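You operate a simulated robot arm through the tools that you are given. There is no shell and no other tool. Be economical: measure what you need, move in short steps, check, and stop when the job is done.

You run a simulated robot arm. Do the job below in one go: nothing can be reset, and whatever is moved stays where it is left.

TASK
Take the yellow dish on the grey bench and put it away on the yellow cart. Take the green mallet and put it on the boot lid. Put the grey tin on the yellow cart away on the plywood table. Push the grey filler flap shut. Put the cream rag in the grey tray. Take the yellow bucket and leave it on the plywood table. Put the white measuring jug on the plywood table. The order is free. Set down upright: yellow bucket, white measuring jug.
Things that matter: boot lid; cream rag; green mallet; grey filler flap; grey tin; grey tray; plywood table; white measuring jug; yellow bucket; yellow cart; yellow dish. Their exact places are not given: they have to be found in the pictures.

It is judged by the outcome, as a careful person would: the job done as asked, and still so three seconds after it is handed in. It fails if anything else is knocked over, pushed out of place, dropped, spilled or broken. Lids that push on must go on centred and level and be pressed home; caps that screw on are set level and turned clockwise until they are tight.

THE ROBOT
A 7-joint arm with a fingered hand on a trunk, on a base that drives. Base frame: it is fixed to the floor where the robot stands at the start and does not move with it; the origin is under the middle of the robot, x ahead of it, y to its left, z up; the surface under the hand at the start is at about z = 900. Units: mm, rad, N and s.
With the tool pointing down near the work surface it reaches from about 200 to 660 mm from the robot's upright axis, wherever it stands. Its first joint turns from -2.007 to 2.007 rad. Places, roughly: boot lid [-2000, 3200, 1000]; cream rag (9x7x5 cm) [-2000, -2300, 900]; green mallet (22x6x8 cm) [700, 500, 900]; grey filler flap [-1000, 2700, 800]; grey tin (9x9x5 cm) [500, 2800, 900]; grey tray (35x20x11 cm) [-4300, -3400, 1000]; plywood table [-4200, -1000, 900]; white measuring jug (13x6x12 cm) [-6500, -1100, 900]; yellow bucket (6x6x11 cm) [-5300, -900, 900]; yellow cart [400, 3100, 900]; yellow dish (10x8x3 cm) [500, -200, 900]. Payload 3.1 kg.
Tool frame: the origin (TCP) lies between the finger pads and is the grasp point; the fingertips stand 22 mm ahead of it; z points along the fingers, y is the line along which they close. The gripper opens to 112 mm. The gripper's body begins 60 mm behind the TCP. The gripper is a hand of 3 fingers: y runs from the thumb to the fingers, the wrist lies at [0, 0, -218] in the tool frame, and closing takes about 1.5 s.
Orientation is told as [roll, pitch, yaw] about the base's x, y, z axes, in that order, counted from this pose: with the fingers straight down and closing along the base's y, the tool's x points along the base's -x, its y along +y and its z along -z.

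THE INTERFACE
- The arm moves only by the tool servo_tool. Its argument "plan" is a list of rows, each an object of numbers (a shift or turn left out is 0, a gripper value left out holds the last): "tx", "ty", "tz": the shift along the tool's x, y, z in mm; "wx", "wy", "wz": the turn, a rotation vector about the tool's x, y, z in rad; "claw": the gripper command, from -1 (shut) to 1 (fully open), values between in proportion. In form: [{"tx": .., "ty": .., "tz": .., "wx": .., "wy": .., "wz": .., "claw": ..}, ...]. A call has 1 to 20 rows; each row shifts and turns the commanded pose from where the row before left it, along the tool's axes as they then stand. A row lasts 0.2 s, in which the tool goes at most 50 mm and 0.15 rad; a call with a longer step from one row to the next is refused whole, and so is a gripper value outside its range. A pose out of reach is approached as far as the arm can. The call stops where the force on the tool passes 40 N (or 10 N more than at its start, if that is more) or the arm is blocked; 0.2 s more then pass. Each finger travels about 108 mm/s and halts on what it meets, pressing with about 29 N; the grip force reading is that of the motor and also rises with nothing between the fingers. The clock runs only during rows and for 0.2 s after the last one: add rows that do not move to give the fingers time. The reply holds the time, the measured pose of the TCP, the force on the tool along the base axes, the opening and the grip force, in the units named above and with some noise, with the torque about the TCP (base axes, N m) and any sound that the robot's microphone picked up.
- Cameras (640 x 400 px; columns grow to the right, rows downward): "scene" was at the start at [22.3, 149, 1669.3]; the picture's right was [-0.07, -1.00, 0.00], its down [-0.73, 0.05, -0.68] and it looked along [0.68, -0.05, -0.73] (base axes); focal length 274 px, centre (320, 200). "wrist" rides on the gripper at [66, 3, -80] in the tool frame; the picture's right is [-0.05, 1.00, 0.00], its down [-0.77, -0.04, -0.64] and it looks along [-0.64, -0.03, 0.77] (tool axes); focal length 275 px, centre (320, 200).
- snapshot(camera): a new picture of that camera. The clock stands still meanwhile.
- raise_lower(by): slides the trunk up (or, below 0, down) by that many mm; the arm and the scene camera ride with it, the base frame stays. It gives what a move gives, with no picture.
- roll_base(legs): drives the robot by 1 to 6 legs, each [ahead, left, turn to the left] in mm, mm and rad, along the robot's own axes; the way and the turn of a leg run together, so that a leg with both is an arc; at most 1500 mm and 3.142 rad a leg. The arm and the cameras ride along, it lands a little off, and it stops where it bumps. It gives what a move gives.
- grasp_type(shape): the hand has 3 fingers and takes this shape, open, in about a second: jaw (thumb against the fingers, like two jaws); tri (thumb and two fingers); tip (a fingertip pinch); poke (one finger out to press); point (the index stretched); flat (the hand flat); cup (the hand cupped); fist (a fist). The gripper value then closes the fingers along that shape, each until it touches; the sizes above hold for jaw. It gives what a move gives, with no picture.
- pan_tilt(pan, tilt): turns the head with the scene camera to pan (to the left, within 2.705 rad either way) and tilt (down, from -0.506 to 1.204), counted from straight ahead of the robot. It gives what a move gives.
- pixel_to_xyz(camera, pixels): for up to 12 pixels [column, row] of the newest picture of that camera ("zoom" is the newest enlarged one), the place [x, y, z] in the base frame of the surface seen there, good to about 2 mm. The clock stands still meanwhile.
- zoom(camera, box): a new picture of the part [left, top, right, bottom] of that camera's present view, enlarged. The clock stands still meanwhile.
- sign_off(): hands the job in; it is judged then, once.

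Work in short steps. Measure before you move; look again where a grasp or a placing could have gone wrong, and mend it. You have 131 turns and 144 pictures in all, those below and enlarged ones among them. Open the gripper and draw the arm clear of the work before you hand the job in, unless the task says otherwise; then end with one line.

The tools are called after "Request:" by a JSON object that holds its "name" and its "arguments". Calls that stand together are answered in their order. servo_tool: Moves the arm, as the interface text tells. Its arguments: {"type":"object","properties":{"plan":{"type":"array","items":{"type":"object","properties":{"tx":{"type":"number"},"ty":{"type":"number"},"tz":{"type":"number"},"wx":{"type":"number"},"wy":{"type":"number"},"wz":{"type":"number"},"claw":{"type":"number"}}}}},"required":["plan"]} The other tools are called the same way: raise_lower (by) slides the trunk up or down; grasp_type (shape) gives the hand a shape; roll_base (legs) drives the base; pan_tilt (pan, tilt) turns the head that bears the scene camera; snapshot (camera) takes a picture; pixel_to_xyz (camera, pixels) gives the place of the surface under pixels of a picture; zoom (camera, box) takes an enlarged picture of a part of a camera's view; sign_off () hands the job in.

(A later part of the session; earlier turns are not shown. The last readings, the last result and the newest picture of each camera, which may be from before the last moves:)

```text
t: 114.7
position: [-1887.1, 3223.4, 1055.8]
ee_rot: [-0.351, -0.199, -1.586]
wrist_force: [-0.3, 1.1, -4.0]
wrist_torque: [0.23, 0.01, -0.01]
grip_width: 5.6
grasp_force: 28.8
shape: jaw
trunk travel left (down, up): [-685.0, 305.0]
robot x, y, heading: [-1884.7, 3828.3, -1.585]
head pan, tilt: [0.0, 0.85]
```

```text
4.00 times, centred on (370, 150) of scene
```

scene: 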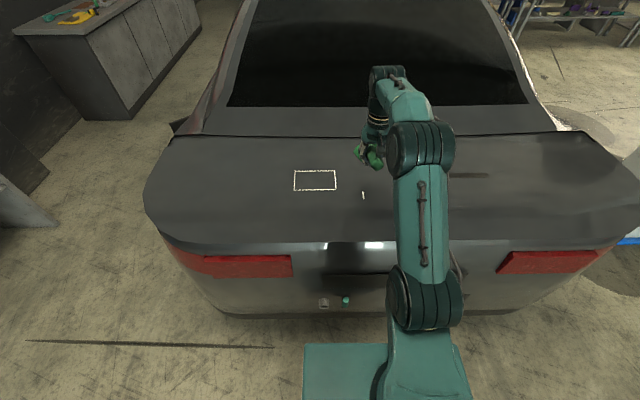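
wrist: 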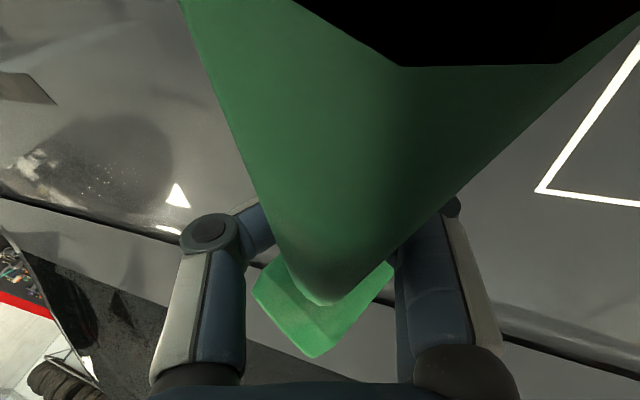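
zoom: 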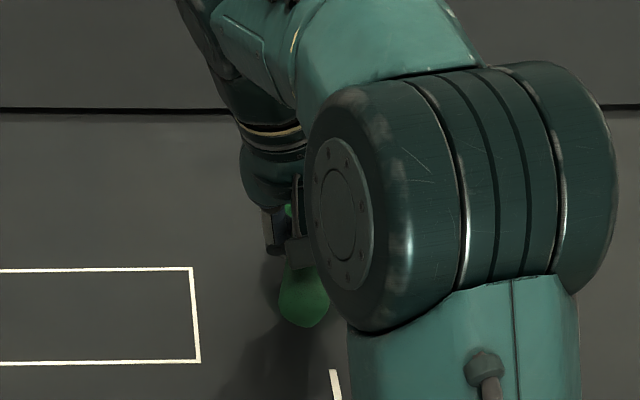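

The roll went the right way. I lower in small steps, watching for contact.

Request:
{"name": "raise_lower", "arguments": {"by": -7}}

Request:
{"name": "raise_lower", "arguments": {"by": -4}}

Request:
{"name": "raise_lower", "arguments": {"by": -3}}

```text
t: 115.2
position: [-1887.5, 3222.1, 1049.9]
ee_rot: [-0.349, -0.198, -1.587]
wrist_force: [0.2, 0.0, -3.8]
wrist_torque: [0.26, -0.01, -0.01]
grip_width: 5.2
grasp_force: 28.6
shape: jaw
trunk travel left (down, up): [-678.0, 312.0]
robot x, y, heading: [-1884.4, 3822.0, -1.586]
head pan, tilt: [0.0, 0.85]
```

```text
t: 115.8
position: [-1888.3, 3221.7, 1044.7]
ee_rot: [-0.351, -0.199, -1.587]
wrist_force: [-0.5, 0.0, -3.5]
wrist_torque: [0.24, -0.02, 0.02]
grip_width: 5.3
grasp_force: 28.6
shape: jaw
trunk travel left (down, up): [-674.0, 316.0]
robot x, y, heading: [-1883.5, 3825.0, -1.584]
head pan, tilt: [0.0, 0.85]
```

```text
t: 116.3
position: [-1887.6, 3224.4, 1042.4]
ee_rot: [-0.348, -0.201, -1.586]
wrist_force: [0.3, 2.4, 0.0]
wrist_torque: [0.01, 0.04, 0.0]
grip_width: 5.2
grasp_force: 29.2
shape: jaw
trunk travel left (down, up): [-671.0, 319.0]
robot x, y, heading: [-1889.0, 3828.4, -1.584]
head pan, tilt: [0.0, 0.85]
```

Contact: the weight has come off the wrist at z 1042. I open gradually, only to about 80 mm.

Request:
{"name": "servo_tool", "arguments": {"plan": [{"claw": -0.7}, {}, {"claw": -0.4}, {}, {"claw": -0.1}, {}, {"claw": 0.2}, {}, {"claw": 0.4}, {}, {}]}}

Request:
{"name": "snapshot", "arguments": {"camera": "wrist"}}

```text
t: 118.7
position: [-1888.8, 3222.6, 1041.2]
ee_rot: [-0.35, -0.198, -1.586]
wrist_force: [0.0, 0.9, 0.0]
wrist_torque: [0.02, 0.03, 0.01]
grip_width: 78.0
grasp_force: 0.0
shape: jaw
trunk travel left (down, up): [-671.0, 319.0]
robot x, y, heading: [-1886.9, 3821.6, -1.582]
head pan, tilt: [0.0, 0.85]
```

```text
112 pictures are left
```

wrist: 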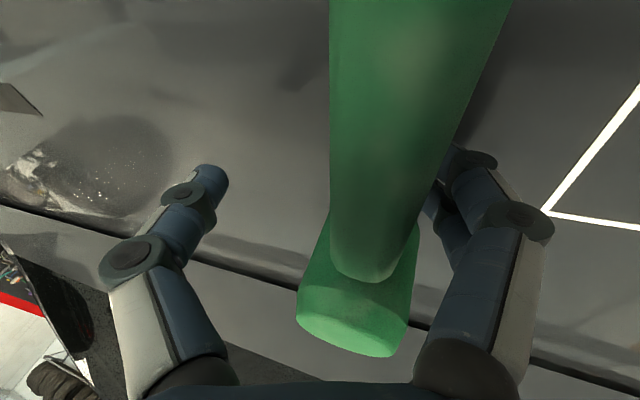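

The mallet now stands level on its head, with the handle near the right-hand finger. I shift 12 mm that way and withdraw along the finger axis.

Request:
{"name": "servo_tool", "arguments": {"plan": [{"ty": 12}, {"tz": -20}, {"tz": -30}, {"tz": -40}, {"tz": -40}, {"tz": -40}, {"wx": -0.12}, {"wx": -0.12}, {"wx": -0.11}, {"wy": 0.1}, {"wy": 0.1, "claw": 1}, {}]}}

Request:
{"name": "snapshot", "arguments": {"camera": "wrist"}}

Request:
{"name": "snapshot", "arguments": {"camera": "scene"}}

```text
t: 121.3
position: [-1820.6, 3283.2, 1192.9]
ee_rot: [0.0, -0.061, -1.586]
wrist_force: [-0.3, 0.1, 0.5]
wrist_torque: [0.03, 0.03, -0.05]
grip_width: 112.0
grasp_force: 0.1
shape: jaw
out of reach, approached as far as the arm can: row 10, 11
trunk travel left (down, up): [-671.0, 319.0]
robot x, y, heading: [-1885.9, 3823.1, -1.585]
head pan, tilt: [0.0, 0.85]
```

```text
111 pictures are left
```

wrist: 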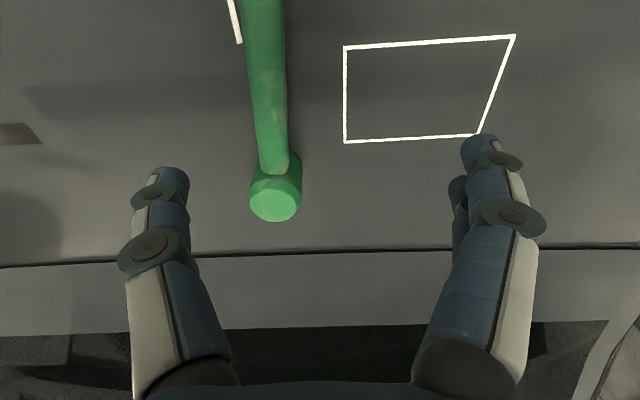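

```text
110 pictures are left
```

scene: 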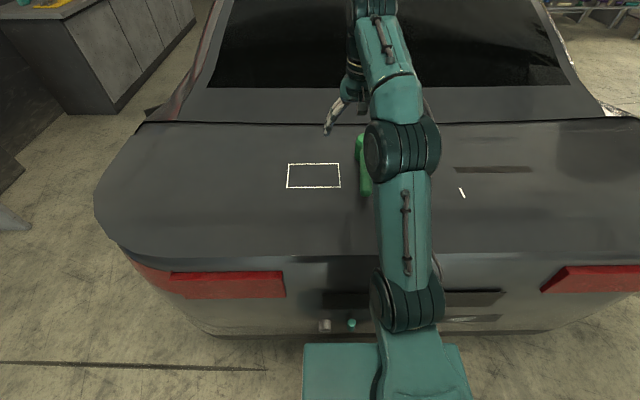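

The mallet stands safely on the lid. Now for the filler flap on the car's side: I back away, drive round to x about -430 and turn to face the car.

Request:
{"name": "raise_lower", "arguments": {"by": 150}}

Request:
{"name": "roll_base", "arguments": {"legs": [[-150, 0, 0], [0, 1500, 0], [0, 0, -1.556]]}}

Request:
{"name": "pan_tilt", "arguments": {"pan": 0.7, "tilt": 0.5}}

Request:
{"name": "snapshot", "arguments": {"camera": "scene"}}

```text
t: 123.0
position: [-1820.7, 3283.5, 1344.0]
ee_rot: [-0.001, -0.065, -1.585]
wrist_force: [-0.5, 0.3, 0.2]
wrist_torque: [0.02, 0.0, -0.02]
grip_width: 111.6
grasp_force: 0.1
shape: jaw
trunk travel left (down, up): [-821.0, 169.0]
robot x, y, heading: [-1888.0, 3825.8, -1.594]
head pan, tilt: [0.0, 0.85]
```

```text
t: 135.2
position: [-926.8, 3879.8, 1344.1]
ee_rot: [0.001, -0.066, -3.133]
wrist_force: [-0.4, -0.7, 0.7]
wrist_torque: [0.01, 0.01, 0.0]
grip_width: 111.8
grasp_force: 0.1
shape: jaw
trunk travel left (down, up): [-821.0, 169.0]
robot x, y, heading: [-384.3, 3956.1, -3.136]
head pan, tilt: [0.0, 0.85]
```

```text
t: 136.3
position: [-925.5, 3880.1, 1343.3]
ee_rot: [-0.001, -0.065, -3.131]
wrist_force: [0.0, 0.1, 0.1]
wrist_torque: [-0.02, 0.03, 0.01]
grip_width: 111.8
grasp_force: 0.1
shape: jaw
trunk travel left (down, up): [-821.0, 169.0]
robot x, y, heading: [-390.4, 3955.4, -3.132]
head pan, tilt: [0.7, 0.499]
```

```text
109 pictures are left
```

scene: 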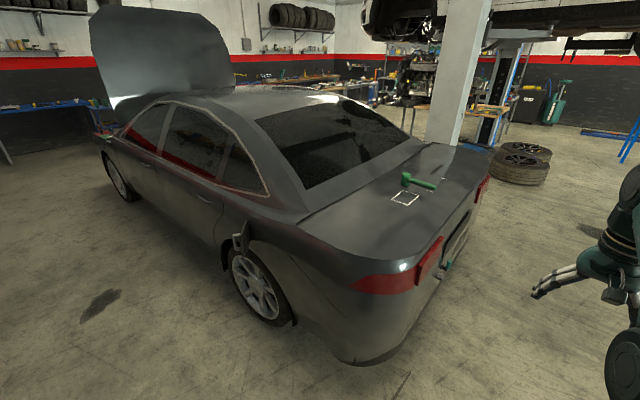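

The flap stands open at about (242,237), above the rear wheel. I zoom in and measure it.

Request:
{"name": "zoom", "arguments": {"camera": "scene", "box": [200, 200, 300, 262]}}

Request:
{"name": "pixel_to_xyz", "arguments": {"camera": "scene", "pixels": [[240, 225], [246, 240], [236, 245], [265, 245], [240, 237], [262, 265], [225, 225], [310, 260], [250, 207]]}}

```text
6.40 times, centred on (250, 231) of scene
```

zoom: 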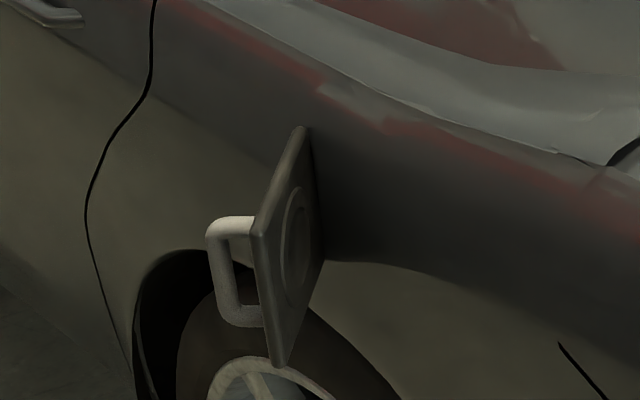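

```text
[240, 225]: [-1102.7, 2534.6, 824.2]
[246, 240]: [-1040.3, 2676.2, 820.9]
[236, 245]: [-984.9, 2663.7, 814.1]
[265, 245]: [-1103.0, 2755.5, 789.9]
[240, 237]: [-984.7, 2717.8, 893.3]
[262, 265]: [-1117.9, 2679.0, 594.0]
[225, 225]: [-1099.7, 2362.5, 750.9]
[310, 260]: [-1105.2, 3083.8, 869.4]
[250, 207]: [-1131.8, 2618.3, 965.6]
```

Request:
{"name": "pixel_to_xyz", "arguments": {"camera": "zoom", "pixels": [[303, 135], [318, 240], [285, 360], [262, 235], [290, 250], [275, 190], [300, 210], [310, 280], [225, 220], [222, 290], [345, 200], [285, 310]]}}

```text
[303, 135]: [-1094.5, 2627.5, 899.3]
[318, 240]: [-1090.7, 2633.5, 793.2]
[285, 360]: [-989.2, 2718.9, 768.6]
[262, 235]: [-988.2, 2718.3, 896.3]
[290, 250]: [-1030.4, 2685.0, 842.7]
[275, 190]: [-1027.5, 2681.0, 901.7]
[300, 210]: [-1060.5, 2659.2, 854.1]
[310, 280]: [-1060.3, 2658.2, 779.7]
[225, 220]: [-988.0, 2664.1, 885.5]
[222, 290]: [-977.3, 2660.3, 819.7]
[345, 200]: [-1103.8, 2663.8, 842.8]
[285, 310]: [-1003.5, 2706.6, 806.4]
```

The hinge is at (-1095,2628), and the free edge is at (-988,2719) and swings to y about 2768 when shut. The handle sits on the outer side at (-980,2662,850). I drive alongside, staying clear, and pitch the closed hand forward.

Request:
{"name": "roll_base", "arguments": {"legs": [[-130, 0, 0], [0, 1220, 0]]}}

Request:
{"name": "servo_tool", "arguments": {"plan": [{"tx": -30, "claw": -1}, {"tx": -30}, {"wy": -0.14}, {"wy": -0.14}, {"wy": -0.14}, {"wy": -0.14}, {"wy": -0.14}, {"wy": -0.14}, {"wy": -0.14}, {"wy": -0.14}, {"wy": -0.14}, {"wy": -0.14}, {}]}}

```text
t: 143.3
position: [-784.6, 2658.6, 1343.4]
ee_rot: [0.0, -0.066, -3.128]
wrist_force: [-0.9, 0.0, 0.7]
wrist_torque: [0.01, 0.0, 0.03]
grip_width: 112.0
grasp_force: 0.1
shape: jaw
trunk travel left (down, up): [-821.0, 169.0]
robot x, y, heading: [-245.3, 2737.3, -3.126]
head pan, tilt: [0.7, 0.499]
```

```text
t: 146.1
position: [-813.1, 2662.1, 1352.7]
ee_rot: [-0.049, -1.256, -3.132]
wrist_force: [-0.6, -0.6, -0.4]
wrist_torque: [0.0, 0.0, -0.01]
grip_width: 0.2
grasp_force: 29.1
shape: jaw
out of reach, approached as far as the arm can: row 1, 2, 10, 11, 12
trunk travel left (down, up): [-821.0, 169.0]
robot x, y, heading: [-245.0, 2738.6, -3.127]
head pan, tilt: [0.7, 0.499]
```

The hand is pitched forward to -1.26. I lower the trunk to handle height and look.

Request:
{"name": "raise_lower", "arguments": {"by": -500}}

Request:
{"name": "pan_tilt", "arguments": {"pan": 0.1, "tilt": 0.6}}

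Request:
{"name": "snapshot", "arguments": {"camera": "scene"}}

Request:
{"name": "snapshot", "arguments": {"camera": "wrist"}}

```text
refused: -500 is not a number from -400 to 400
```

```text
t: 147.1
position: [-813.5, 2662.3, 1351.4]
ee_rot: [-0.048, -1.256, -3.132]
wrist_force: [0.2, 0.2, 1.3]
wrist_torque: [0.0, 0.0, 0.01]
grip_width: 0.1
grasp_force: 28.8
shape: jaw
trunk travel left (down, up): [-821.0, 169.0]
robot x, y, heading: [-246.7, 2740.5, -3.133]
head pan, tilt: [0.099, 0.6]
```

```text
107 pictures are left
```

scene: 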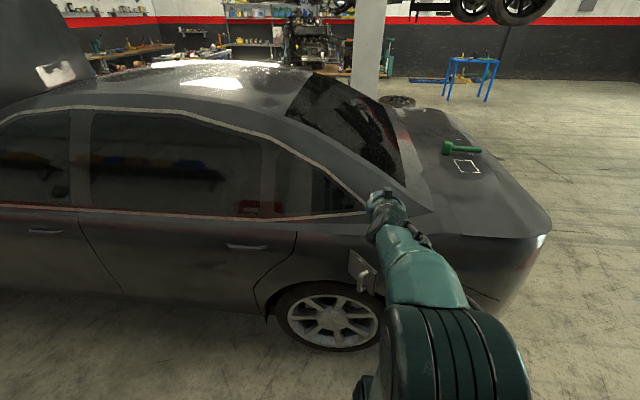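

```text
106 pictures are left
```

wrist: 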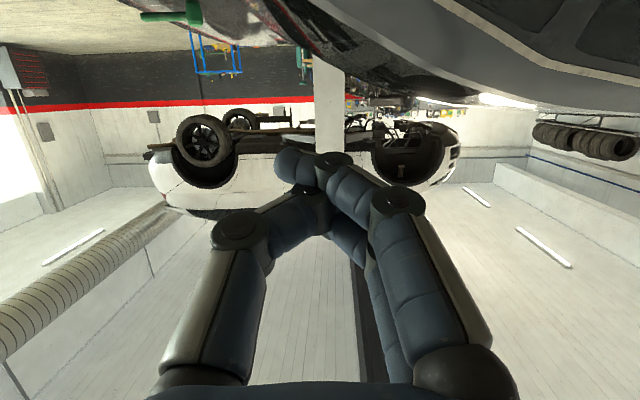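

Request:
{"name": "raise_lower", "arguments": {"by": -400}}

Request:
{"name": "raise_lower", "arguments": {"by": -100}}

Request:
{"name": "snapshot", "arguments": {"camera": "scene"}}

Request:
{"name": "snapshot", "arguments": {"camera": "wrist"}}

```text
t: 151.0
position: [-813.0, 2662.3, 954.1]
ee_rot: [-0.047, -1.254, -3.132]
wrist_force: [1.3, 0.1, -0.5]
wrist_torque: [0.01, -0.01, 0.0]
grip_width: 0.0
grasp_force: 29.3
shape: jaw
trunk travel left (down, up): [-421.0, 569.0]
robot x, y, heading: [-248.0, 2740.7, -3.13]
head pan, tilt: [0.099, 0.6]
```

```text
t: 152.3
position: [-812.3, 2662.6, 853.1]
ee_rot: [-0.046, -1.254, -3.132]
wrist_force: [0.4, 0.0, -0.5]
wrist_torque: [-0.01, 0.03, -0.02]
grip_width: 0.2
grasp_force: 29.1
shape: jaw
trunk travel left (down, up): [-321.0, 669.0]
robot x, y, heading: [-243.8, 2739.3, -3.131]
head pan, tilt: [0.099, 0.6]
```

```text
105 pictures are left
```

scene: 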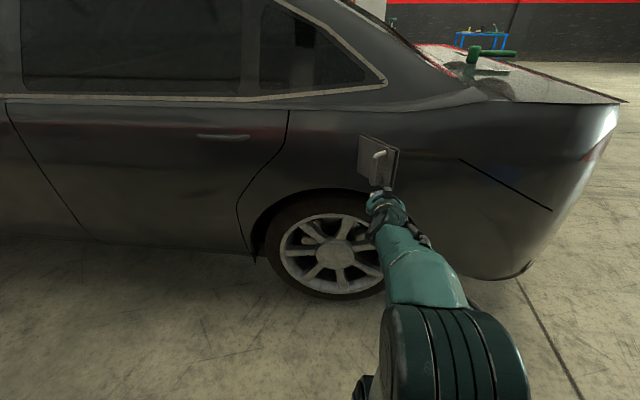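

```text
104 pictures are left
```

wrist: 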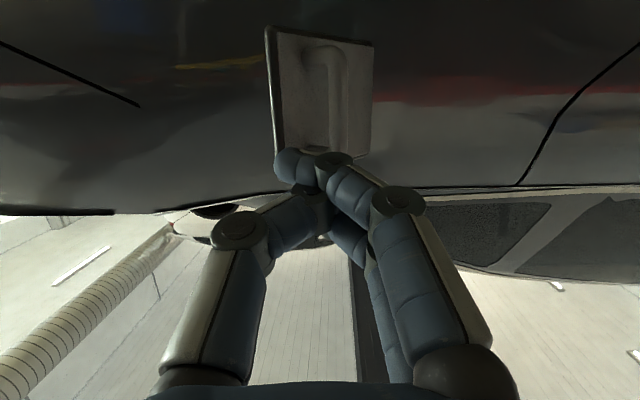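

The handle is straight ahead of the fingers. I drive forward 100 mm so the tips stop just short of it.

Request:
{"name": "roll_base", "arguments": {"legs": [[100, 0, 0]]}}

Request:
{"name": "snapshot", "arguments": {"camera": "wrist"}}

```text
t: 153.4
position: [-913.3, 2662.0, 851.5]
ee_rot: [-0.047, -1.255, -3.134]
wrist_force: [-0.6, 0.2, -0.5]
wrist_torque: [0.0, -0.01, -0.02]
grip_width: 0.0
grasp_force: 28.8
shape: jaw
trunk travel left (down, up): [-321.0, 669.0]
robot x, y, heading: [-347.4, 2737.0, -3.132]
head pan, tilt: [0.099, 0.6]
```

```text
103 pictures are left
```

wrist: 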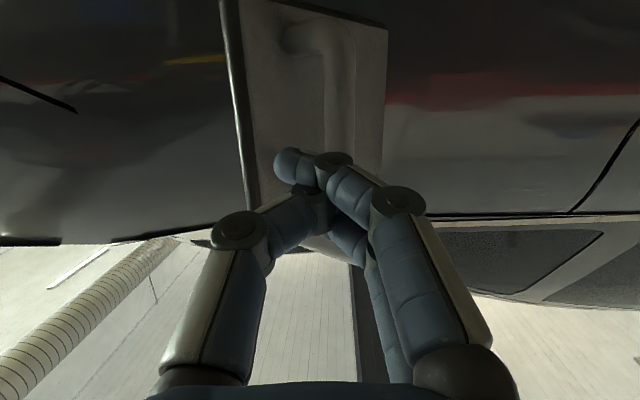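

The tips are about 45 mm short. I advance to touch and then follow the flap's arc (-x with +y).

Request:
{"name": "servo_tool", "arguments": {"plan": [{"tx": -6.2, "tz": 19, "ty": -5}, {"tx": -6.2, "tz": 19, "ty": -5}, {"tx": -3.1, "tz": 9.5, "ty": -9}, {"tx": -3.1, "tz": 9.5, "ty": -9}, {"tx": -3.1, "tz": 9.5, "ty": -9}, {"tx": -3.1, "tz": 9.5, "ty": -9}, {"tx": -3.1, "tz": 9.5, "ty": -9}, {}]}}

Request:
{"name": "snapshot", "arguments": {"camera": "wrist"}}

Request:
{"name": "zoom", "arguments": {"camera": "scene", "box": [290, 100, 490, 225]}}

```text
t: 155.2
position: [-1002.3, 2720.0, 853.4]
ee_rot: [-0.045, -1.254, -3.135]
wrist_force: [0.6, 1.0, -0.4]
wrist_torque: [-0.01, -0.02, 0.01]
grip_width: 0.0
grasp_force: 29.3
shape: jaw
trunk travel left (down, up): [-321.0, 669.0]
robot x, y, heading: [-348.4, 2737.4, -3.133]
head pan, tilt: [0.099, 0.6]
```

```text
102 pictures are left
```

wrist: 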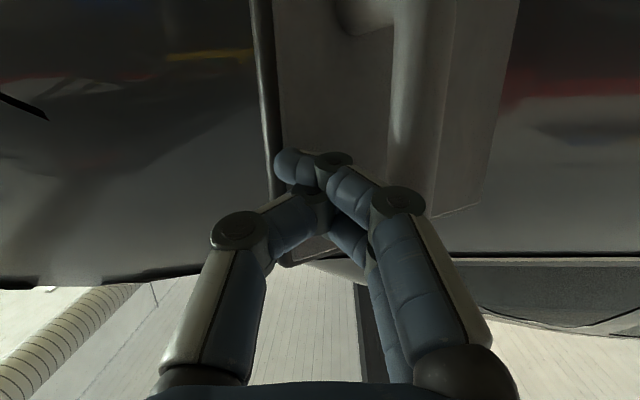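

```text
3.20 times, centred on (390, 162) of scene
```

zoom: 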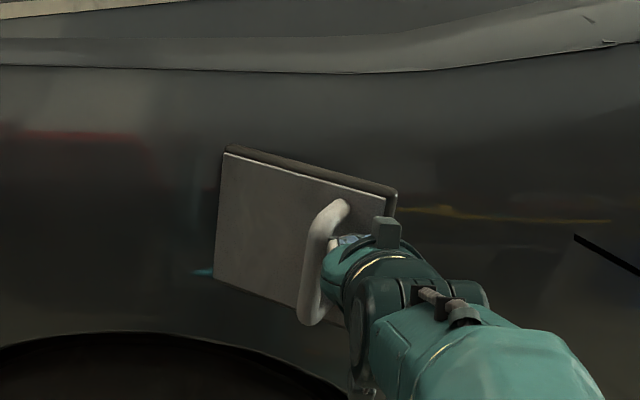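

The flap is swinging shut, with the tip now between the handle and the free edge. I continue along the arc.

Request:
{"name": "servo_tool", "arguments": {"plan": [{"tx": -3.1, "tz": 9.5, "ty": -6}, {"tx": -3.1, "tz": 9.5, "ty": -6}, {"tx": -3.1, "tz": 9.5, "ty": -6}, {"tx": -3.1, "tz": 9.5, "ty": -6}, {"tx": -3.1, "tz": 9.5, "ty": -6}, {"tx": -1.5, "tz": 5, "ty": -2}, {}]}}

Request:
{"name": "snapshot", "arguments": {"camera": "wrist"}}

Request:
{"name": "zoom", "arguments": {"camera": "scene", "box": [290, 100, 490, 225]}}

```text
t: 156.8
position: [-1055.4, 2754.4, 853.1]
ee_rot: [-0.047, -1.256, -3.133]
wrist_force: [0.1, -0.1, -0.7]
wrist_torque: [-0.02, 0.03, 0.02]
grip_width: 0.0
grasp_force: 28.5
shape: jaw
trunk travel left (down, up): [-321.0, 669.0]
robot x, y, heading: [-347.4, 2733.1, -3.131]
head pan, tilt: [0.099, 0.6]
```

```text
100 pictures are left
```

wrist: 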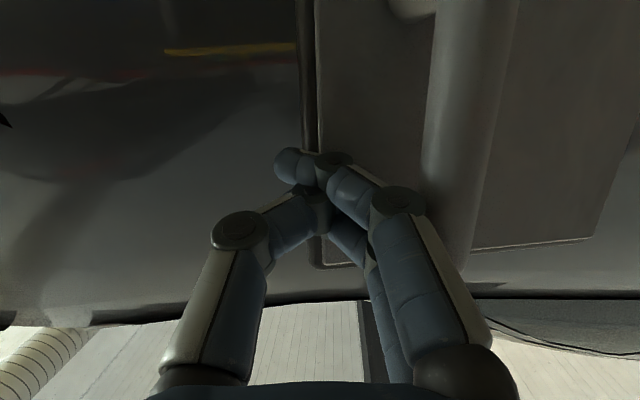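

```text
3.20 times, centred on (390, 162) of scene
```

zoom: 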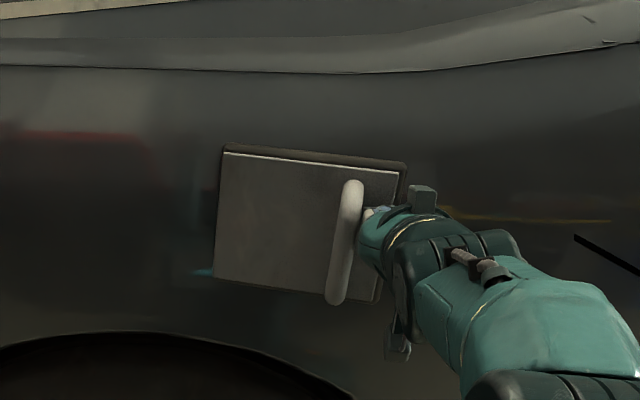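

The flap is nearly shut with the tip close to its edge. I ease back 5 mm in y and push straight in until I feel resistance.

Request:
{"name": "servo_tool", "arguments": {"plan": [{"ty": 5}, {"tx": -1.6, "tz": 4.8}, {"tx": -1.6, "tz": 4.8}, {"tx": -1.6, "tz": 4.8}, {"tx": -1.6, "tz": 4.8}, {"tx": -1.6, "tz": 4.8}, {"tx": -1.6, "tz": 4.8}, {}]}}

Request:
{"name": "snapshot", "arguments": {"camera": "wrist"}}

Request:
{"name": "zoom", "arguments": {"camera": "scene", "box": [290, 100, 490, 225]}}

```text
t: 158.8
position: [-1083.1, 2761.4, 854.2]
ee_rot: [-0.037, -1.254, 3.125]
wrist_force: [7.0, 11.6, 2.5]
wrist_torque: [-0.2, 0.01, 0.38]
grip_width: 0.0
grasp_force: 28.7
shape: jaw
trunk travel left (down, up): [-321.0, 669.0]
robot x, y, heading: [-346.4, 2740.2, -3.133]
head pan, tilt: [0.099, 0.6]
stopped in row 8: the force on the tool passed its limit at 40 N (the readings are from after the stop); the commanded pose is now the measured one
```

```text
98 pictures are left
```

wrist: 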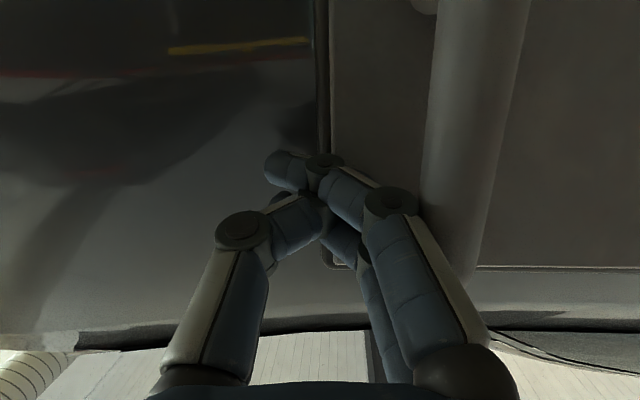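

```text
3.20 times, centred on (390, 162) of scene
```

zoom: 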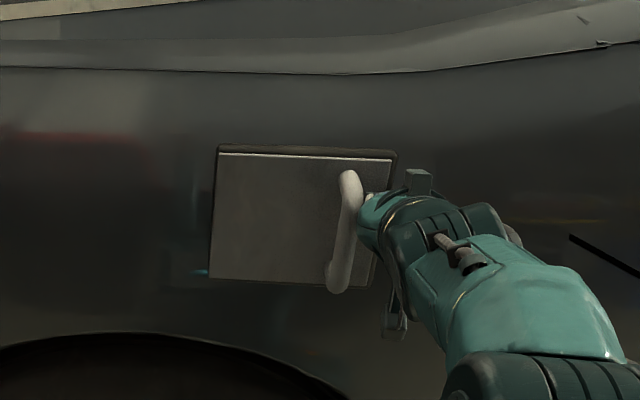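

Force stop: the tip slid off the edge onto the body. I back off and check the flap's angle.

Request:
{"name": "servo_tool", "arguments": {"plan": [{"tx": 6.2, "tz": -19}, {"tx": 12.4, "tz": -38}, {"tx": 12.4, "tz": -38}, {}]}}

Request:
{"name": "snapshot", "arguments": {"camera": "wrist"}}

Request:
{"name": "zoom", "arguments": {"camera": "scene", "box": [290, 100, 490, 225]}}

Request:
{"name": "pixel_to_xyz", "arguments": {"camera": "zoom", "pixels": [[225, 200], [300, 200], [330, 180], [380, 175], [345, 200], [340, 240], [370, 165], [420, 160], [330, 280]]}}

```text
t: 159.8
position: [-984.5, 2751.3, 854.1]
ee_rot: [-0.047, -1.255, -3.144]
wrist_force: [0.6, 0.9, 0.4]
wrist_torque: [0.03, 0.02, 0.01]
grip_width: 0.0
grasp_force: 29.9
shape: jaw
trunk travel left (down, up): [-321.0, 669.0]
robot x, y, heading: [-345.3, 2737.9, -3.13]
head pan, tilt: [0.099, 0.6]
```

```text
96 pictures are left
```

wrist: 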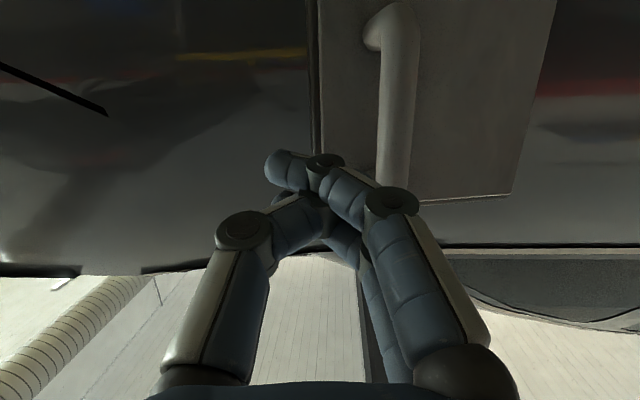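

```text
3.20 times, centred on (390, 162) of scene
```

zoom: 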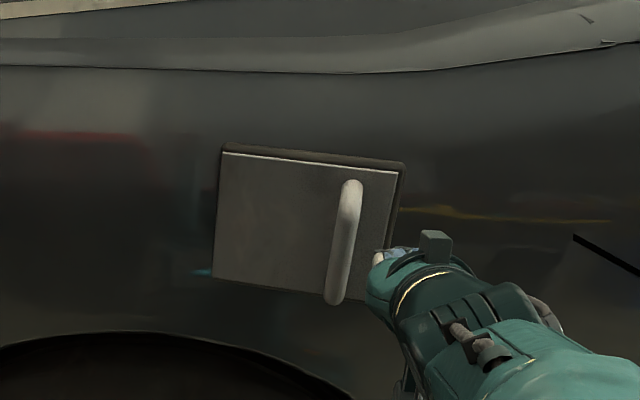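

```text
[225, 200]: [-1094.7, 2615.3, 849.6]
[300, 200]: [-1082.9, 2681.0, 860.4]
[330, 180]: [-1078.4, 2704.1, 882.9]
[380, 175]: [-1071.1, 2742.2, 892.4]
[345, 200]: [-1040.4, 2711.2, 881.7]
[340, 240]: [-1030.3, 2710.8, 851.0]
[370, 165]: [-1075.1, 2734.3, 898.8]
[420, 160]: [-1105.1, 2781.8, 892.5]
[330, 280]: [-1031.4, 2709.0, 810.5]
```

The flap is still about 12° open. The handle bar is at (-1031,2710), and pushing on it now gives a good lever, so I line up on it and press.

Request:
{"name": "servo_tool", "arguments": {"plan": [{"ty": 40}, {"tx": -6.2, "tz": 19}, {"tx": -1.6, "tz": 4.8, "ty": -1}, {"tx": -1.6, "tz": 4.8, "ty": -1}, {"tx": -1.6, "tz": 4.8, "ty": -1}, {"tx": -1.6, "tz": 4.8, "ty": -1}, {"tx": -1.6, "tz": 4.8, "ty": -1}, {"tx": -1.6, "tz": 4.8, "ty": -1}, {"tx": -1.6, "tz": 4.8}, {"tx": -1.6, "tz": 4.8}, {"tx": -1.6, "tz": 4.8}, {}]}}

Request:
{"name": "snapshot", "arguments": {"camera": "wrist"}}

Request:
{"name": "zoom", "arguments": {"camera": "scene", "box": [290, 100, 490, 225]}}

Request:
{"name": "pixel_to_xyz", "arguments": {"camera": "zoom", "pixels": [[225, 200], [300, 200], [330, 180], [380, 175], [340, 240], [420, 160]]}}

```text
t: 162.2
position: [-1045.4, 2718.9, 853.0]
ee_rot: [-0.046, -1.252, -3.142]
wrist_force: [29.6, -0.9, 1.9]
wrist_torque: [0.05, 0.26, -0.19]
grip_width: 0.1
grasp_force: 28.4
shape: jaw
trunk travel left (down, up): [-321.0, 669.0]
robot x, y, heading: [-343.9, 2741.9, -3.133]
head pan, tilt: [0.099, 0.6]
stopped in row 12: the force on the tool passed its limit at 45 N (the readings are from after the stop); the commanded pose is now the measured one
```

```text
94 pictures are left
```

wrist: 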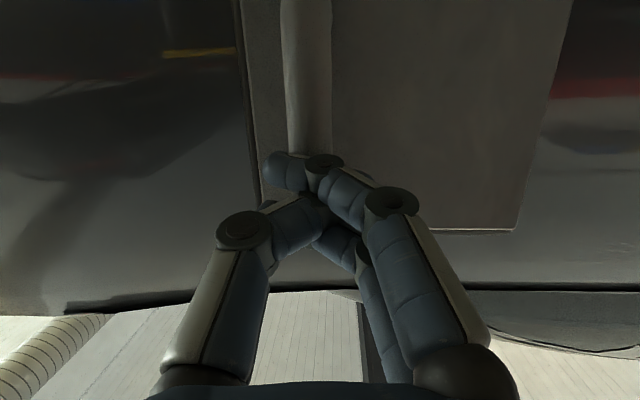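

```text
3.20 times, centred on (390, 162) of scene
```

zoom: 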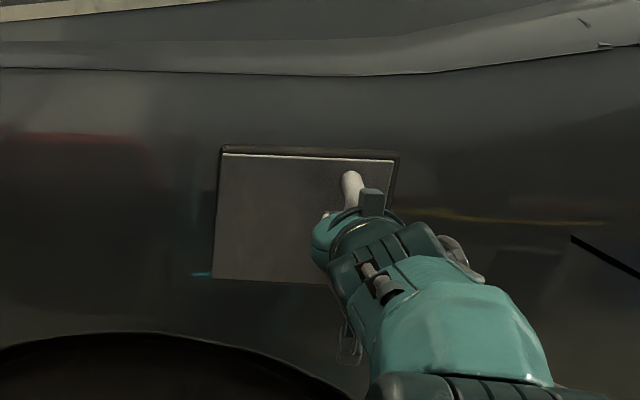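

```text
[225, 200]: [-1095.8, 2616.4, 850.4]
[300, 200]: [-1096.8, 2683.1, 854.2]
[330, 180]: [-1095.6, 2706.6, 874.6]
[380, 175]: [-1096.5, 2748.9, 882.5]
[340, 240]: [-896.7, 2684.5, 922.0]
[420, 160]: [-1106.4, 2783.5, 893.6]
```

The plate now reads x about -1096 along its whole length, so the flap is shut. I back off and check that it stays shut.

Request:
{"name": "servo_tool", "arguments": {"plan": [{"tx": 6.2, "tz": -19}, {"tx": 12.4, "tz": -38}, {"tx": 12.4, "tz": -38}, {}]}}

Request:
{"name": "roll_base", "arguments": {"legs": [[-80, 0, 0]]}}

Request:
{"name": "zoom", "arguments": {"camera": "scene", "box": [290, 100, 490, 225]}}

Request:
{"name": "pixel_to_xyz", "arguments": {"camera": "zoom", "pixels": [[235, 190], [300, 190], [330, 180], [370, 180], [360, 170]]}}

```text
t: 163.2
position: [-951.2, 2715.0, 851.1]
ee_rot: [-0.045, -1.248, 3.141]
wrist_force: [-0.8, 0.1, 0.7]
wrist_torque: [-0.01, 0.02, 0.01]
grip_width: 0.0
grasp_force: 29.3
shape: jaw
trunk travel left (down, up): [-321.0, 669.0]
robot x, y, heading: [-344.5, 2738.2, -3.128]
head pan, tilt: [0.099, 0.6]
```

```text
t: 164.3
position: [-870.2, 2715.8, 850.1]
ee_rot: [-0.045, -1.247, 3.141]
wrist_force: [-0.3, -0.4, -0.1]
wrist_torque: [-0.04, 0.03, -0.02]
grip_width: 0.0
grasp_force: 29.0
shape: jaw
trunk travel left (down, up): [-321.0, 669.0]
robot x, y, heading: [-269.0, 2739.9, -3.126]
head pan, tilt: [0.099, 0.6]
```

```text
3.20 times, centred on (390, 162) of scene
```

zoom: 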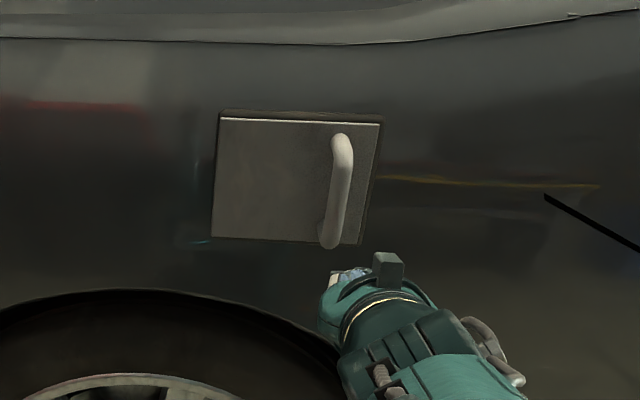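

```text
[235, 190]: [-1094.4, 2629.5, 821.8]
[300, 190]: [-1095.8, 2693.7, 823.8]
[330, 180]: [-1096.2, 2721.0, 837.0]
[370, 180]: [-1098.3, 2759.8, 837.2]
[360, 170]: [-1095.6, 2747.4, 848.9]
```

The flap is shut and stays shut. Next is the grey tin: I raise the trunk, turn the hand back to pointing down and open it, then turn round to the cart.

Request:
{"name": "raise_lower", "arguments": {"by": 400}}

Request:
{"name": "servo_tool", "arguments": {"plan": [{"tz": -30, "claw": 1}, {"wy": 0.139}, {"wy": 0.139}, {"wy": 0.139}, {"wy": 0.139}, {"wy": 0.139}, {"wy": 0.139}, {"wy": 0.139}, {"wy": 0.139}, {"wy": 0.135}, {}]}}

Request:
{"name": "roll_base", "arguments": {"legs": [[0, 0, 3.126]]}}

Request:
{"name": "pan_tilt", "arguments": {"pan": 0.0, "tilt": 0.75}}

Request:
{"name": "snapshot", "arguments": {"camera": "scene"}}

```text
t: 168.1
position: [-871.4, 2716.1, 1251.3]
ee_rot: [-0.046, -1.247, 3.14]
wrist_force: [-0.2, -0.9, -0.7]
wrist_torque: [0.02, 0.0, 0.04]
grip_width: 0.1
grasp_force: 28.9
shape: jaw
trunk travel left (down, up): [-721.0, 269.0]
robot x, y, heading: [-269.8, 2738.4, -3.131]
head pan, tilt: [0.099, 0.6]
```

```text
t: 170.5
position: [-816.4, 2721.5, 1247.9]
ee_rot: [-0.014, -0.068, 3.097]
wrist_force: [-0.2, 0.6, 0.6]
wrist_torque: [-0.03, 0.01, 0.0]
grip_width: 112.0
grasp_force: 0.0
shape: jaw
out of reach, approached as far as the arm can: row 1, 9, 10
trunk travel left (down, up): [-721.0, 269.0]
robot x, y, heading: [-263.9, 2739.8, -3.124]
head pan, tilt: [0.099, 0.6]
```

```text
t: 178.2
position: [285.4, 2741.2, 1247.3]
ee_rot: [-0.015, -0.069, -0.076]
wrist_force: [0.0, 1.2, 0.4]
wrist_torque: [-0.03, 0.01, -0.01]
grip_width: 112.1
grasp_force: 0.0
shape: jaw
trunk travel left (down, up): [-721.0, 269.0]
robot x, y, heading: [-268.0, 2739.0, -0.027]
head pan, tilt: [0.099, 0.6]
```

```text
t: 178.9
position: [286.1, 2740.4, 1248.6]
ee_rot: [-0.014, -0.071, -0.075]
wrist_force: [-0.2, 0.0, 0.4]
wrist_torque: [0.02, -0.01, 0.01]
grip_width: 111.8
grasp_force: 0.1
shape: jaw
trunk travel left (down, up): [-721.0, 269.0]
robot x, y, heading: [-264.0, 2736.9, -0.025]
head pan, tilt: [0.0, 0.75]
```

```text
91 pictures are left
```

scene: 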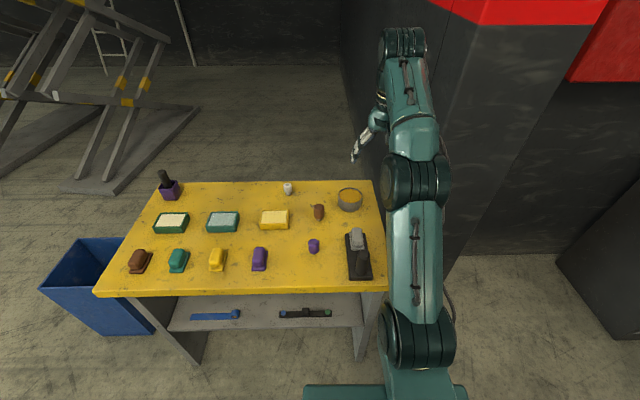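

The tin is at (350,199). I measure its rim.

Request:
{"name": "zoom", "arguments": {"camera": "scene", "box": [290, 170, 400, 240]}}

Request:
{"name": "pixel_to_xyz", "arguments": {"camera": "zoom", "pixels": [[345, 112], [345, 240], [275, 160], [422, 160], [345, 165], [345, 205], [172, 210], [395, 370], [415, 310], [500, 200]]}}

```text
5.71 times, centred on (345, 205) of scene
```

zoom: 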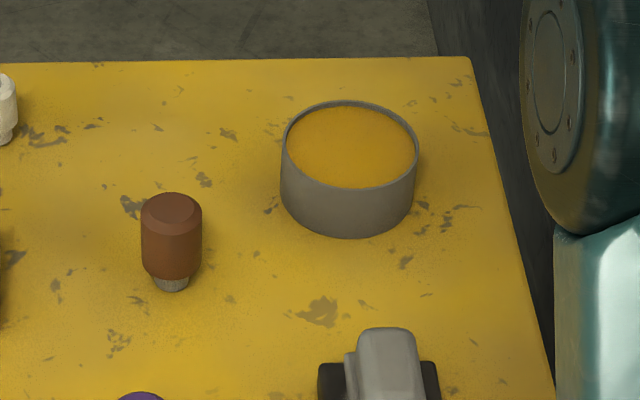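

```text
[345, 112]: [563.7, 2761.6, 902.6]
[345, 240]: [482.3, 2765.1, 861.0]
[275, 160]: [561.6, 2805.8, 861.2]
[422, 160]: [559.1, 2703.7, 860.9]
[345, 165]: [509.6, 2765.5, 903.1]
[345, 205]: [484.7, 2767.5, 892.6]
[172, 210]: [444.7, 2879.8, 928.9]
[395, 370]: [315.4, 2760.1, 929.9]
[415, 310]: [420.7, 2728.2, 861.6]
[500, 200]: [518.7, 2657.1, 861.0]
```

The tin is about 90 mm across with its rim at z 910 and centre near (527,2764). I drive closer, level the hand and look from above.

Request:
{"name": "roll_base", "arguments": {"legs": [[180, 25, 0.025]]}}

Request:
{"name": "servo_tool", "arguments": {"plan": [{"tx": 20, "wy": 0.07, "wx": -0.015}, {"wz": -0.05}, {}]}}

Request:
{"name": "snapshot", "arguments": {"camera": "wrist"}}

```text
t: 180.4
position: [467.4, 2775.7, 1247.6]
ee_rot: [-0.014, -0.068, -0.052]
wrist_force: [-0.6, -0.4, -0.3]
wrist_torque: [-0.02, 0.02, -0.04]
grip_width: 112.1
grasp_force: 0.0
shape: jaw
trunk travel left (down, up): [-721.0, 269.0]
robot x, y, heading: [-82.8, 2760.0, 0.003]
head pan, tilt: [0.0, 0.75]
```

```text
t: 181.2
position: [445.1, 2778.0, 1246.2]
ee_rot: [0.0, 0.0, -0.002]
wrist_force: [-0.5, 0.4, -0.1]
wrist_torque: [-0.01, -0.02, 0.02]
grip_width: 111.8
grasp_force: 0.1
shape: jaw
trunk travel left (down, up): [-721.0, 269.0]
robot x, y, heading: [-82.6, 2759.7, 0.001]
head pan, tilt: [0.0, 0.75]
```

```text
89 pictures are left
```

wrist: 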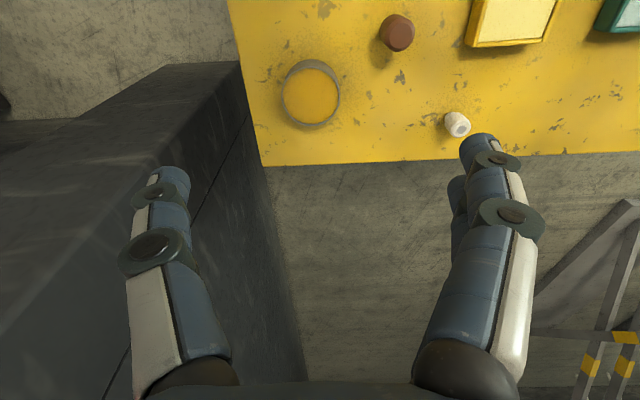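

Request:
{"name": "pixel_to_xyz", "arguments": {"camera": "wrist", "pixels": [[283, 95], [339, 95], [311, 70], [311, 122], [311, 95], [286, 108], [336, 108], [397, 25], [220, 90], [262, 150], [457, 125]]}}

```text
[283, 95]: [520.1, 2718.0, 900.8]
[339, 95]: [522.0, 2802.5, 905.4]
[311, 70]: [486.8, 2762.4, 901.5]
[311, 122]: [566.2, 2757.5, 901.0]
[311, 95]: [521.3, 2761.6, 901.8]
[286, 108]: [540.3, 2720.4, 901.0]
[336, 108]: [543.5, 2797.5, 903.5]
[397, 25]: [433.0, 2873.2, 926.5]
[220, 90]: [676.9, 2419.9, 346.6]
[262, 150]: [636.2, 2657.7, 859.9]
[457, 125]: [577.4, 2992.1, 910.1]
```

The tin's centre is (526,2760). I move over it and lower.

Request:
{"name": "servo_tool", "arguments": {"plan": [{"tx": -40, "ty": -9}, {"tx": -41, "ty": -9}, {}]}}

Request:
{"name": "raise_lower", "arguments": {"by": -280}}

Request:
{"name": "snapshot", "arguments": {"camera": "wrist"}}

```text
t: 182.0
position: [452.9, 2771.5, 1239.9]
ee_rot: [0.002, 0.001, -0.001]
wrist_force: [-0.3, 0.5, -0.1]
wrist_torque: [0.0, -0.01, -0.01]
grip_width: 112.0
grasp_force: 0.2
shape: jaw
out of reach, approached as far as the arm can: row 1, 2
trunk travel left (down, up): [-721.0, 269.0]
robot x, y, heading: [-85.7, 2764.6, 0.0]
head pan, tilt: [0.0, 0.75]
```

```text
t: 184.8
position: [452.9, 2772.6, 960.0]
ee_rot: [0.0, 0.0, -0.002]
wrist_force: [0.3, 0.0, -0.1]
wrist_torque: [-0.01, 0.0, -0.01]
grip_width: 112.0
grasp_force: 0.0
shape: jaw
trunk travel left (down, up): [-441.0, 549.0]
robot x, y, heading: [-83.2, 2763.2, 0.004]
head pan, tilt: [0.0, 0.75]
```

```text
88 pictures are left
```

wrist: 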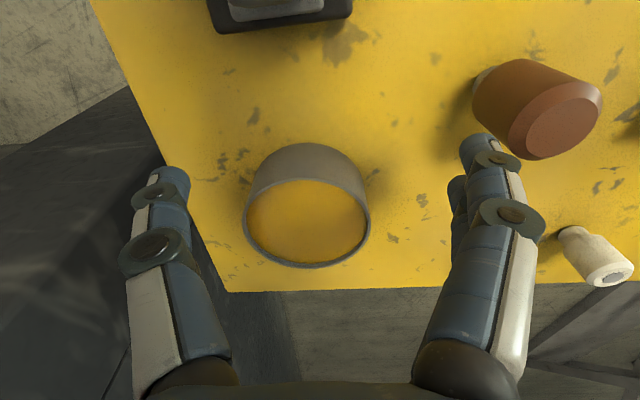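

The arm sits too high relative to the trunk, which shortens its reach. I raise the trunk 110 and lower the arm by the same amount, then shift over the tin.

Request:
{"name": "raise_lower", "arguments": {"by": 110}}

Request:
{"name": "servo_tool", "arguments": {"plan": [{"tz": 40}, {"tz": 40}, {"tz": 30}, {"tx": -37, "ty": -6}, {"tx": -36, "ty": -6}, {}]}}

Request:
{"name": "snapshot", "arguments": {"camera": "wrist"}}

Request:
{"name": "pixel_to_xyz", "arguments": {"camera": "wrist", "pixels": [[320, 200]]}}

```text
t: 186.2
position: [454.2, 2773.1, 1070.0]
ee_rot: [0.001, 0.0, -0.001]
wrist_force: [0.1, 0.0, -0.4]
wrist_torque: [-0.01, -0.01, 0.03]
grip_width: 111.9
grasp_force: 0.1
shape: jaw
trunk travel left (down, up): [-551.0, 439.0]
robot x, y, heading: [-83.2, 2763.5, -0.002]
head pan, tilt: [0.0, 0.75]
```

```text
t: 187.6
position: [525.1, 2761.3, 960.1]
ee_rot: [-0.001, 0.0, -0.001]
wrist_force: [-1.7, 0.7, -0.4]
wrist_torque: [0.0, -0.02, -0.03]
grip_width: 112.0
grasp_force: 0.1
shape: jaw
trunk travel left (down, up): [-551.0, 439.0]
robot x, y, heading: [-85.0, 2763.3, 0.001]
head pan, tilt: [0.0, 0.75]
```

```text
87 pictures are left
```

wrist: 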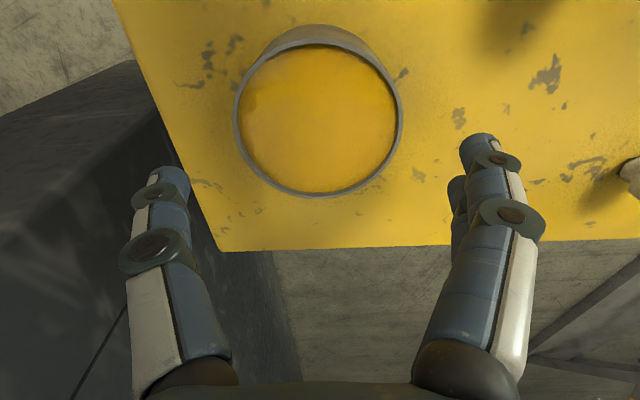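

```text
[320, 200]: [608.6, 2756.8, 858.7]
```

I check the rim edges once more before descending.

Request:
{"name": "pixel_to_xyz", "arguments": {"camera": "wrist", "pixels": [[237, 115], [401, 118], [318, 194], [315, 42], [320, 120]]}}

```text
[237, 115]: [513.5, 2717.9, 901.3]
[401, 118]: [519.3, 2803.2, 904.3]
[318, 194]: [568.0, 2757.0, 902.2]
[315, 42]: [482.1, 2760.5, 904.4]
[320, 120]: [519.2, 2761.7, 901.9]
```

It is centred. I descend to z 886, close and lift slightly.

Request:
{"name": "servo_tool", "arguments": {"plan": [{"tz": 40}, {"tz": 24}, {"tz": 10}, {}, {"claw": -1}, {}, {}, {}, {}, {}, {}, {"tz": -15}, {"tz": -25}, {"tz": -30}, {}]}}

Request:
{"name": "snapshot", "arguments": {"camera": "wrist"}}

```text
t: 190.8
position: [525.2, 2760.3, 957.5]
ee_rot: [0.0, -0.001, -0.001]
wrist_force: [0.0, -0.5, -7.6]
wrist_torque: [-0.04, -0.03, -0.01]
grip_width: 84.1
grasp_force: 28.9
shape: jaw
trunk travel left (down, up): [-551.0, 439.0]
robot x, y, heading: [-83.7, 2760.2, -0.0]
head pan, tilt: [0.0, 0.75]
```

```text
86 pictures are left
```

wrist: 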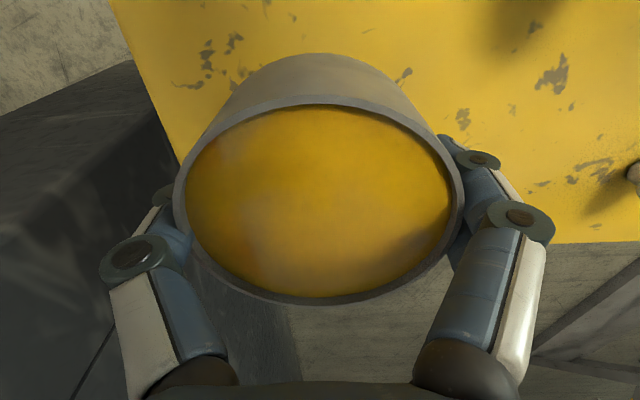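

The tin is held level. I raise it, back away, and drive down the aisle to look for a way to the plywood table.

Request:
{"name": "raise_lower", "arguments": {"by": 200}}

Request:
{"name": "roll_base", "arguments": {"legs": [[-380, 0, 0], [0, -1500, 0], [0, -1300, 0]]}}

Request:
{"name": "pan_tilt", "arguments": {"pan": -2.1, "tilt": 0.25}}

Request:
{"name": "snapshot", "arguments": {"camera": "scene"}}

```text
t: 193.0
position: [526.4, 2760.6, 1155.7]
ee_rot: [0.0, 0.002, -0.003]
wrist_force: [0.1, 0.1, -8.2]
wrist_torque: [0.02, 0.0, -0.01]
grip_width: 84.4
grasp_force: 28.8
shape: jaw
trunk travel left (down, up): [-751.0, 239.0]
robot x, y, heading: [-87.0, 2759.9, -0.0]
head pan, tilt: [0.0, 0.75]
```

```text
t: 208.5
position: [165.3, -26.6, 1156.8]
ee_rot: [0.0, -0.002, -0.002]
wrist_force: [1.0, 0.2, -7.5]
wrist_torque: [0.02, 0.0, 0.0]
grip_width: 84.4
grasp_force: 28.8
shape: jaw
trunk travel left (down, up): [-751.0, 239.0]
robot x, y, heading: [-447.4, -26.9, 0.001]
head pan, tilt: [0.0, 0.75]
```

```text
t: 210.5
position: [164.6, -26.5, 1154.9]
ee_rot: [0.001, -0.001, -0.001]
wrist_force: [0.0, -0.3, -6.6]
wrist_torque: [-0.04, -0.02, 0.04]
grip_width: 84.2
grasp_force: 28.6
shape: jaw
trunk travel left (down, up): [-751.0, 239.0]
robot x, y, heading: [-445.7, -25.3, 0.002]
head pan, tilt: [-2.1, 0.25]
```

```text
85 pictures are left
```

scene: 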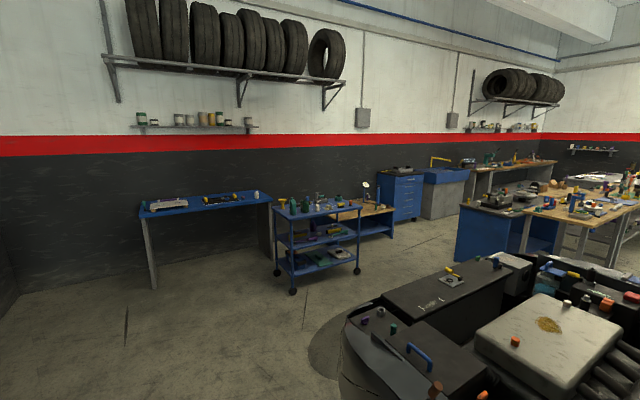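

Several tables are visible. I measure the likely ones and the floor to plan a route.

Request:
{"name": "pixel_to_xyz", "arguments": {"camera": "scene", "pixels": [[205, 203], [310, 215], [365, 210], [405, 172], [440, 175], [510, 165], [500, 200], [575, 205], [610, 178], [215, 290], [430, 260], [340, 350]]}}

Request:
{"name": "zoom", "arguments": {"camera": "scene", "box": [400, 130, 640, 280]}}

Request:
{"name": "zoom", "arguments": {"camera": "scene", "box": [130, 160, 400, 300]}}

```text
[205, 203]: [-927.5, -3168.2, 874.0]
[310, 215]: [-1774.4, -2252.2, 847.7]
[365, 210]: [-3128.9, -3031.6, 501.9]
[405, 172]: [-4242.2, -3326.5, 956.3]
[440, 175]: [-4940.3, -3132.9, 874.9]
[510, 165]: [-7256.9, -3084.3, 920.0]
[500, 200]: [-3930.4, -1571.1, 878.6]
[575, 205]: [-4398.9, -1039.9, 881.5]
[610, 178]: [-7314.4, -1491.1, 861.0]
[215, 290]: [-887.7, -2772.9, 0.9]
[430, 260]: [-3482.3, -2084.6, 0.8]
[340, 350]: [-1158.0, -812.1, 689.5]
```

```text
2.67 times, centred on (520, 205) of scene
```

zoom: 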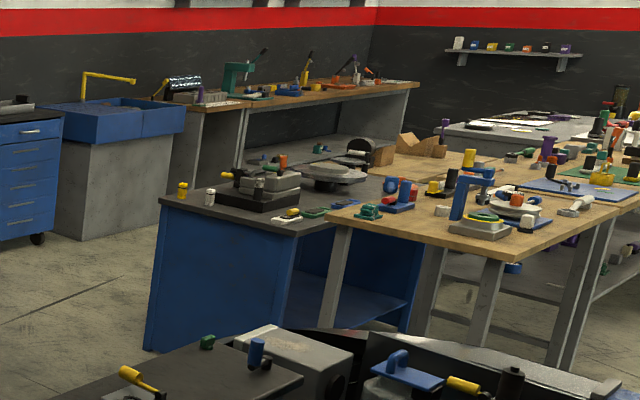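

```text
2.37 times, centred on (265, 230) of scene
```

zoom: 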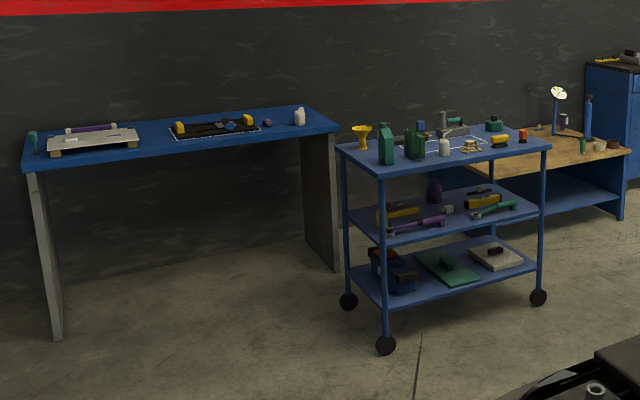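

The route runs between the car's front and the blue cart. I drive to y about -1600 and look along that corridor.

Request:
{"name": "roll_base", "arguments": {"legs": [[0, -1500, 0]]}}

Request:
{"name": "pan_tilt", "arguments": {"pan": -2.6, "tilt": 0.45}}

Request:
{"name": "snapshot", "arguments": {"camera": "scene"}}

```text
t: 217.9
position: [174.9, -1516.8, 1155.9]
ee_rot: [0.001, -0.001, 0.006]
wrist_force: [-0.8, 0.4, -7.4]
wrist_torque: [0.01, 0.02, 0.0]
grip_width: 84.2
grasp_force: 28.9
shape: jaw
trunk travel left (down, up): [-751.0, 239.0]
robot x, y, heading: [-434.5, -1518.6, 0.01]
head pan, tilt: [-2.1, 0.25]
```

```text
t: 218.8
position: [174.6, -1517.5, 1155.6]
ee_rot: [0.0, 0.0, 0.006]
wrist_force: [0.5, 0.2, -7.2]
wrist_torque: [0.01, 0.0, -0.03]
grip_width: 84.2
grasp_force: 28.8
shape: jaw
trunk travel left (down, up): [-751.0, 239.0]
robot x, y, heading: [-436.2, -1517.5, 0.011]
head pan, tilt: [-2.601, 0.45]
```

```text
82 pictures are left
```

scene: 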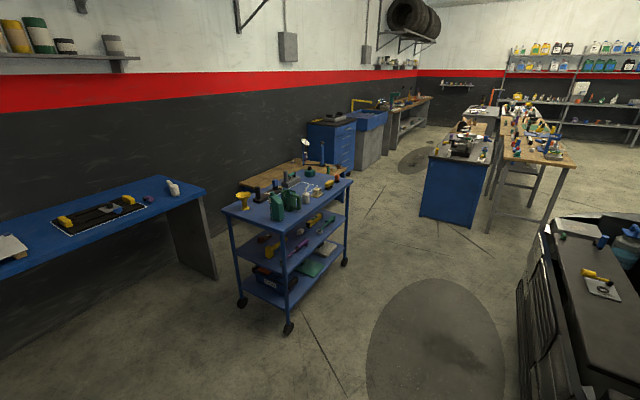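

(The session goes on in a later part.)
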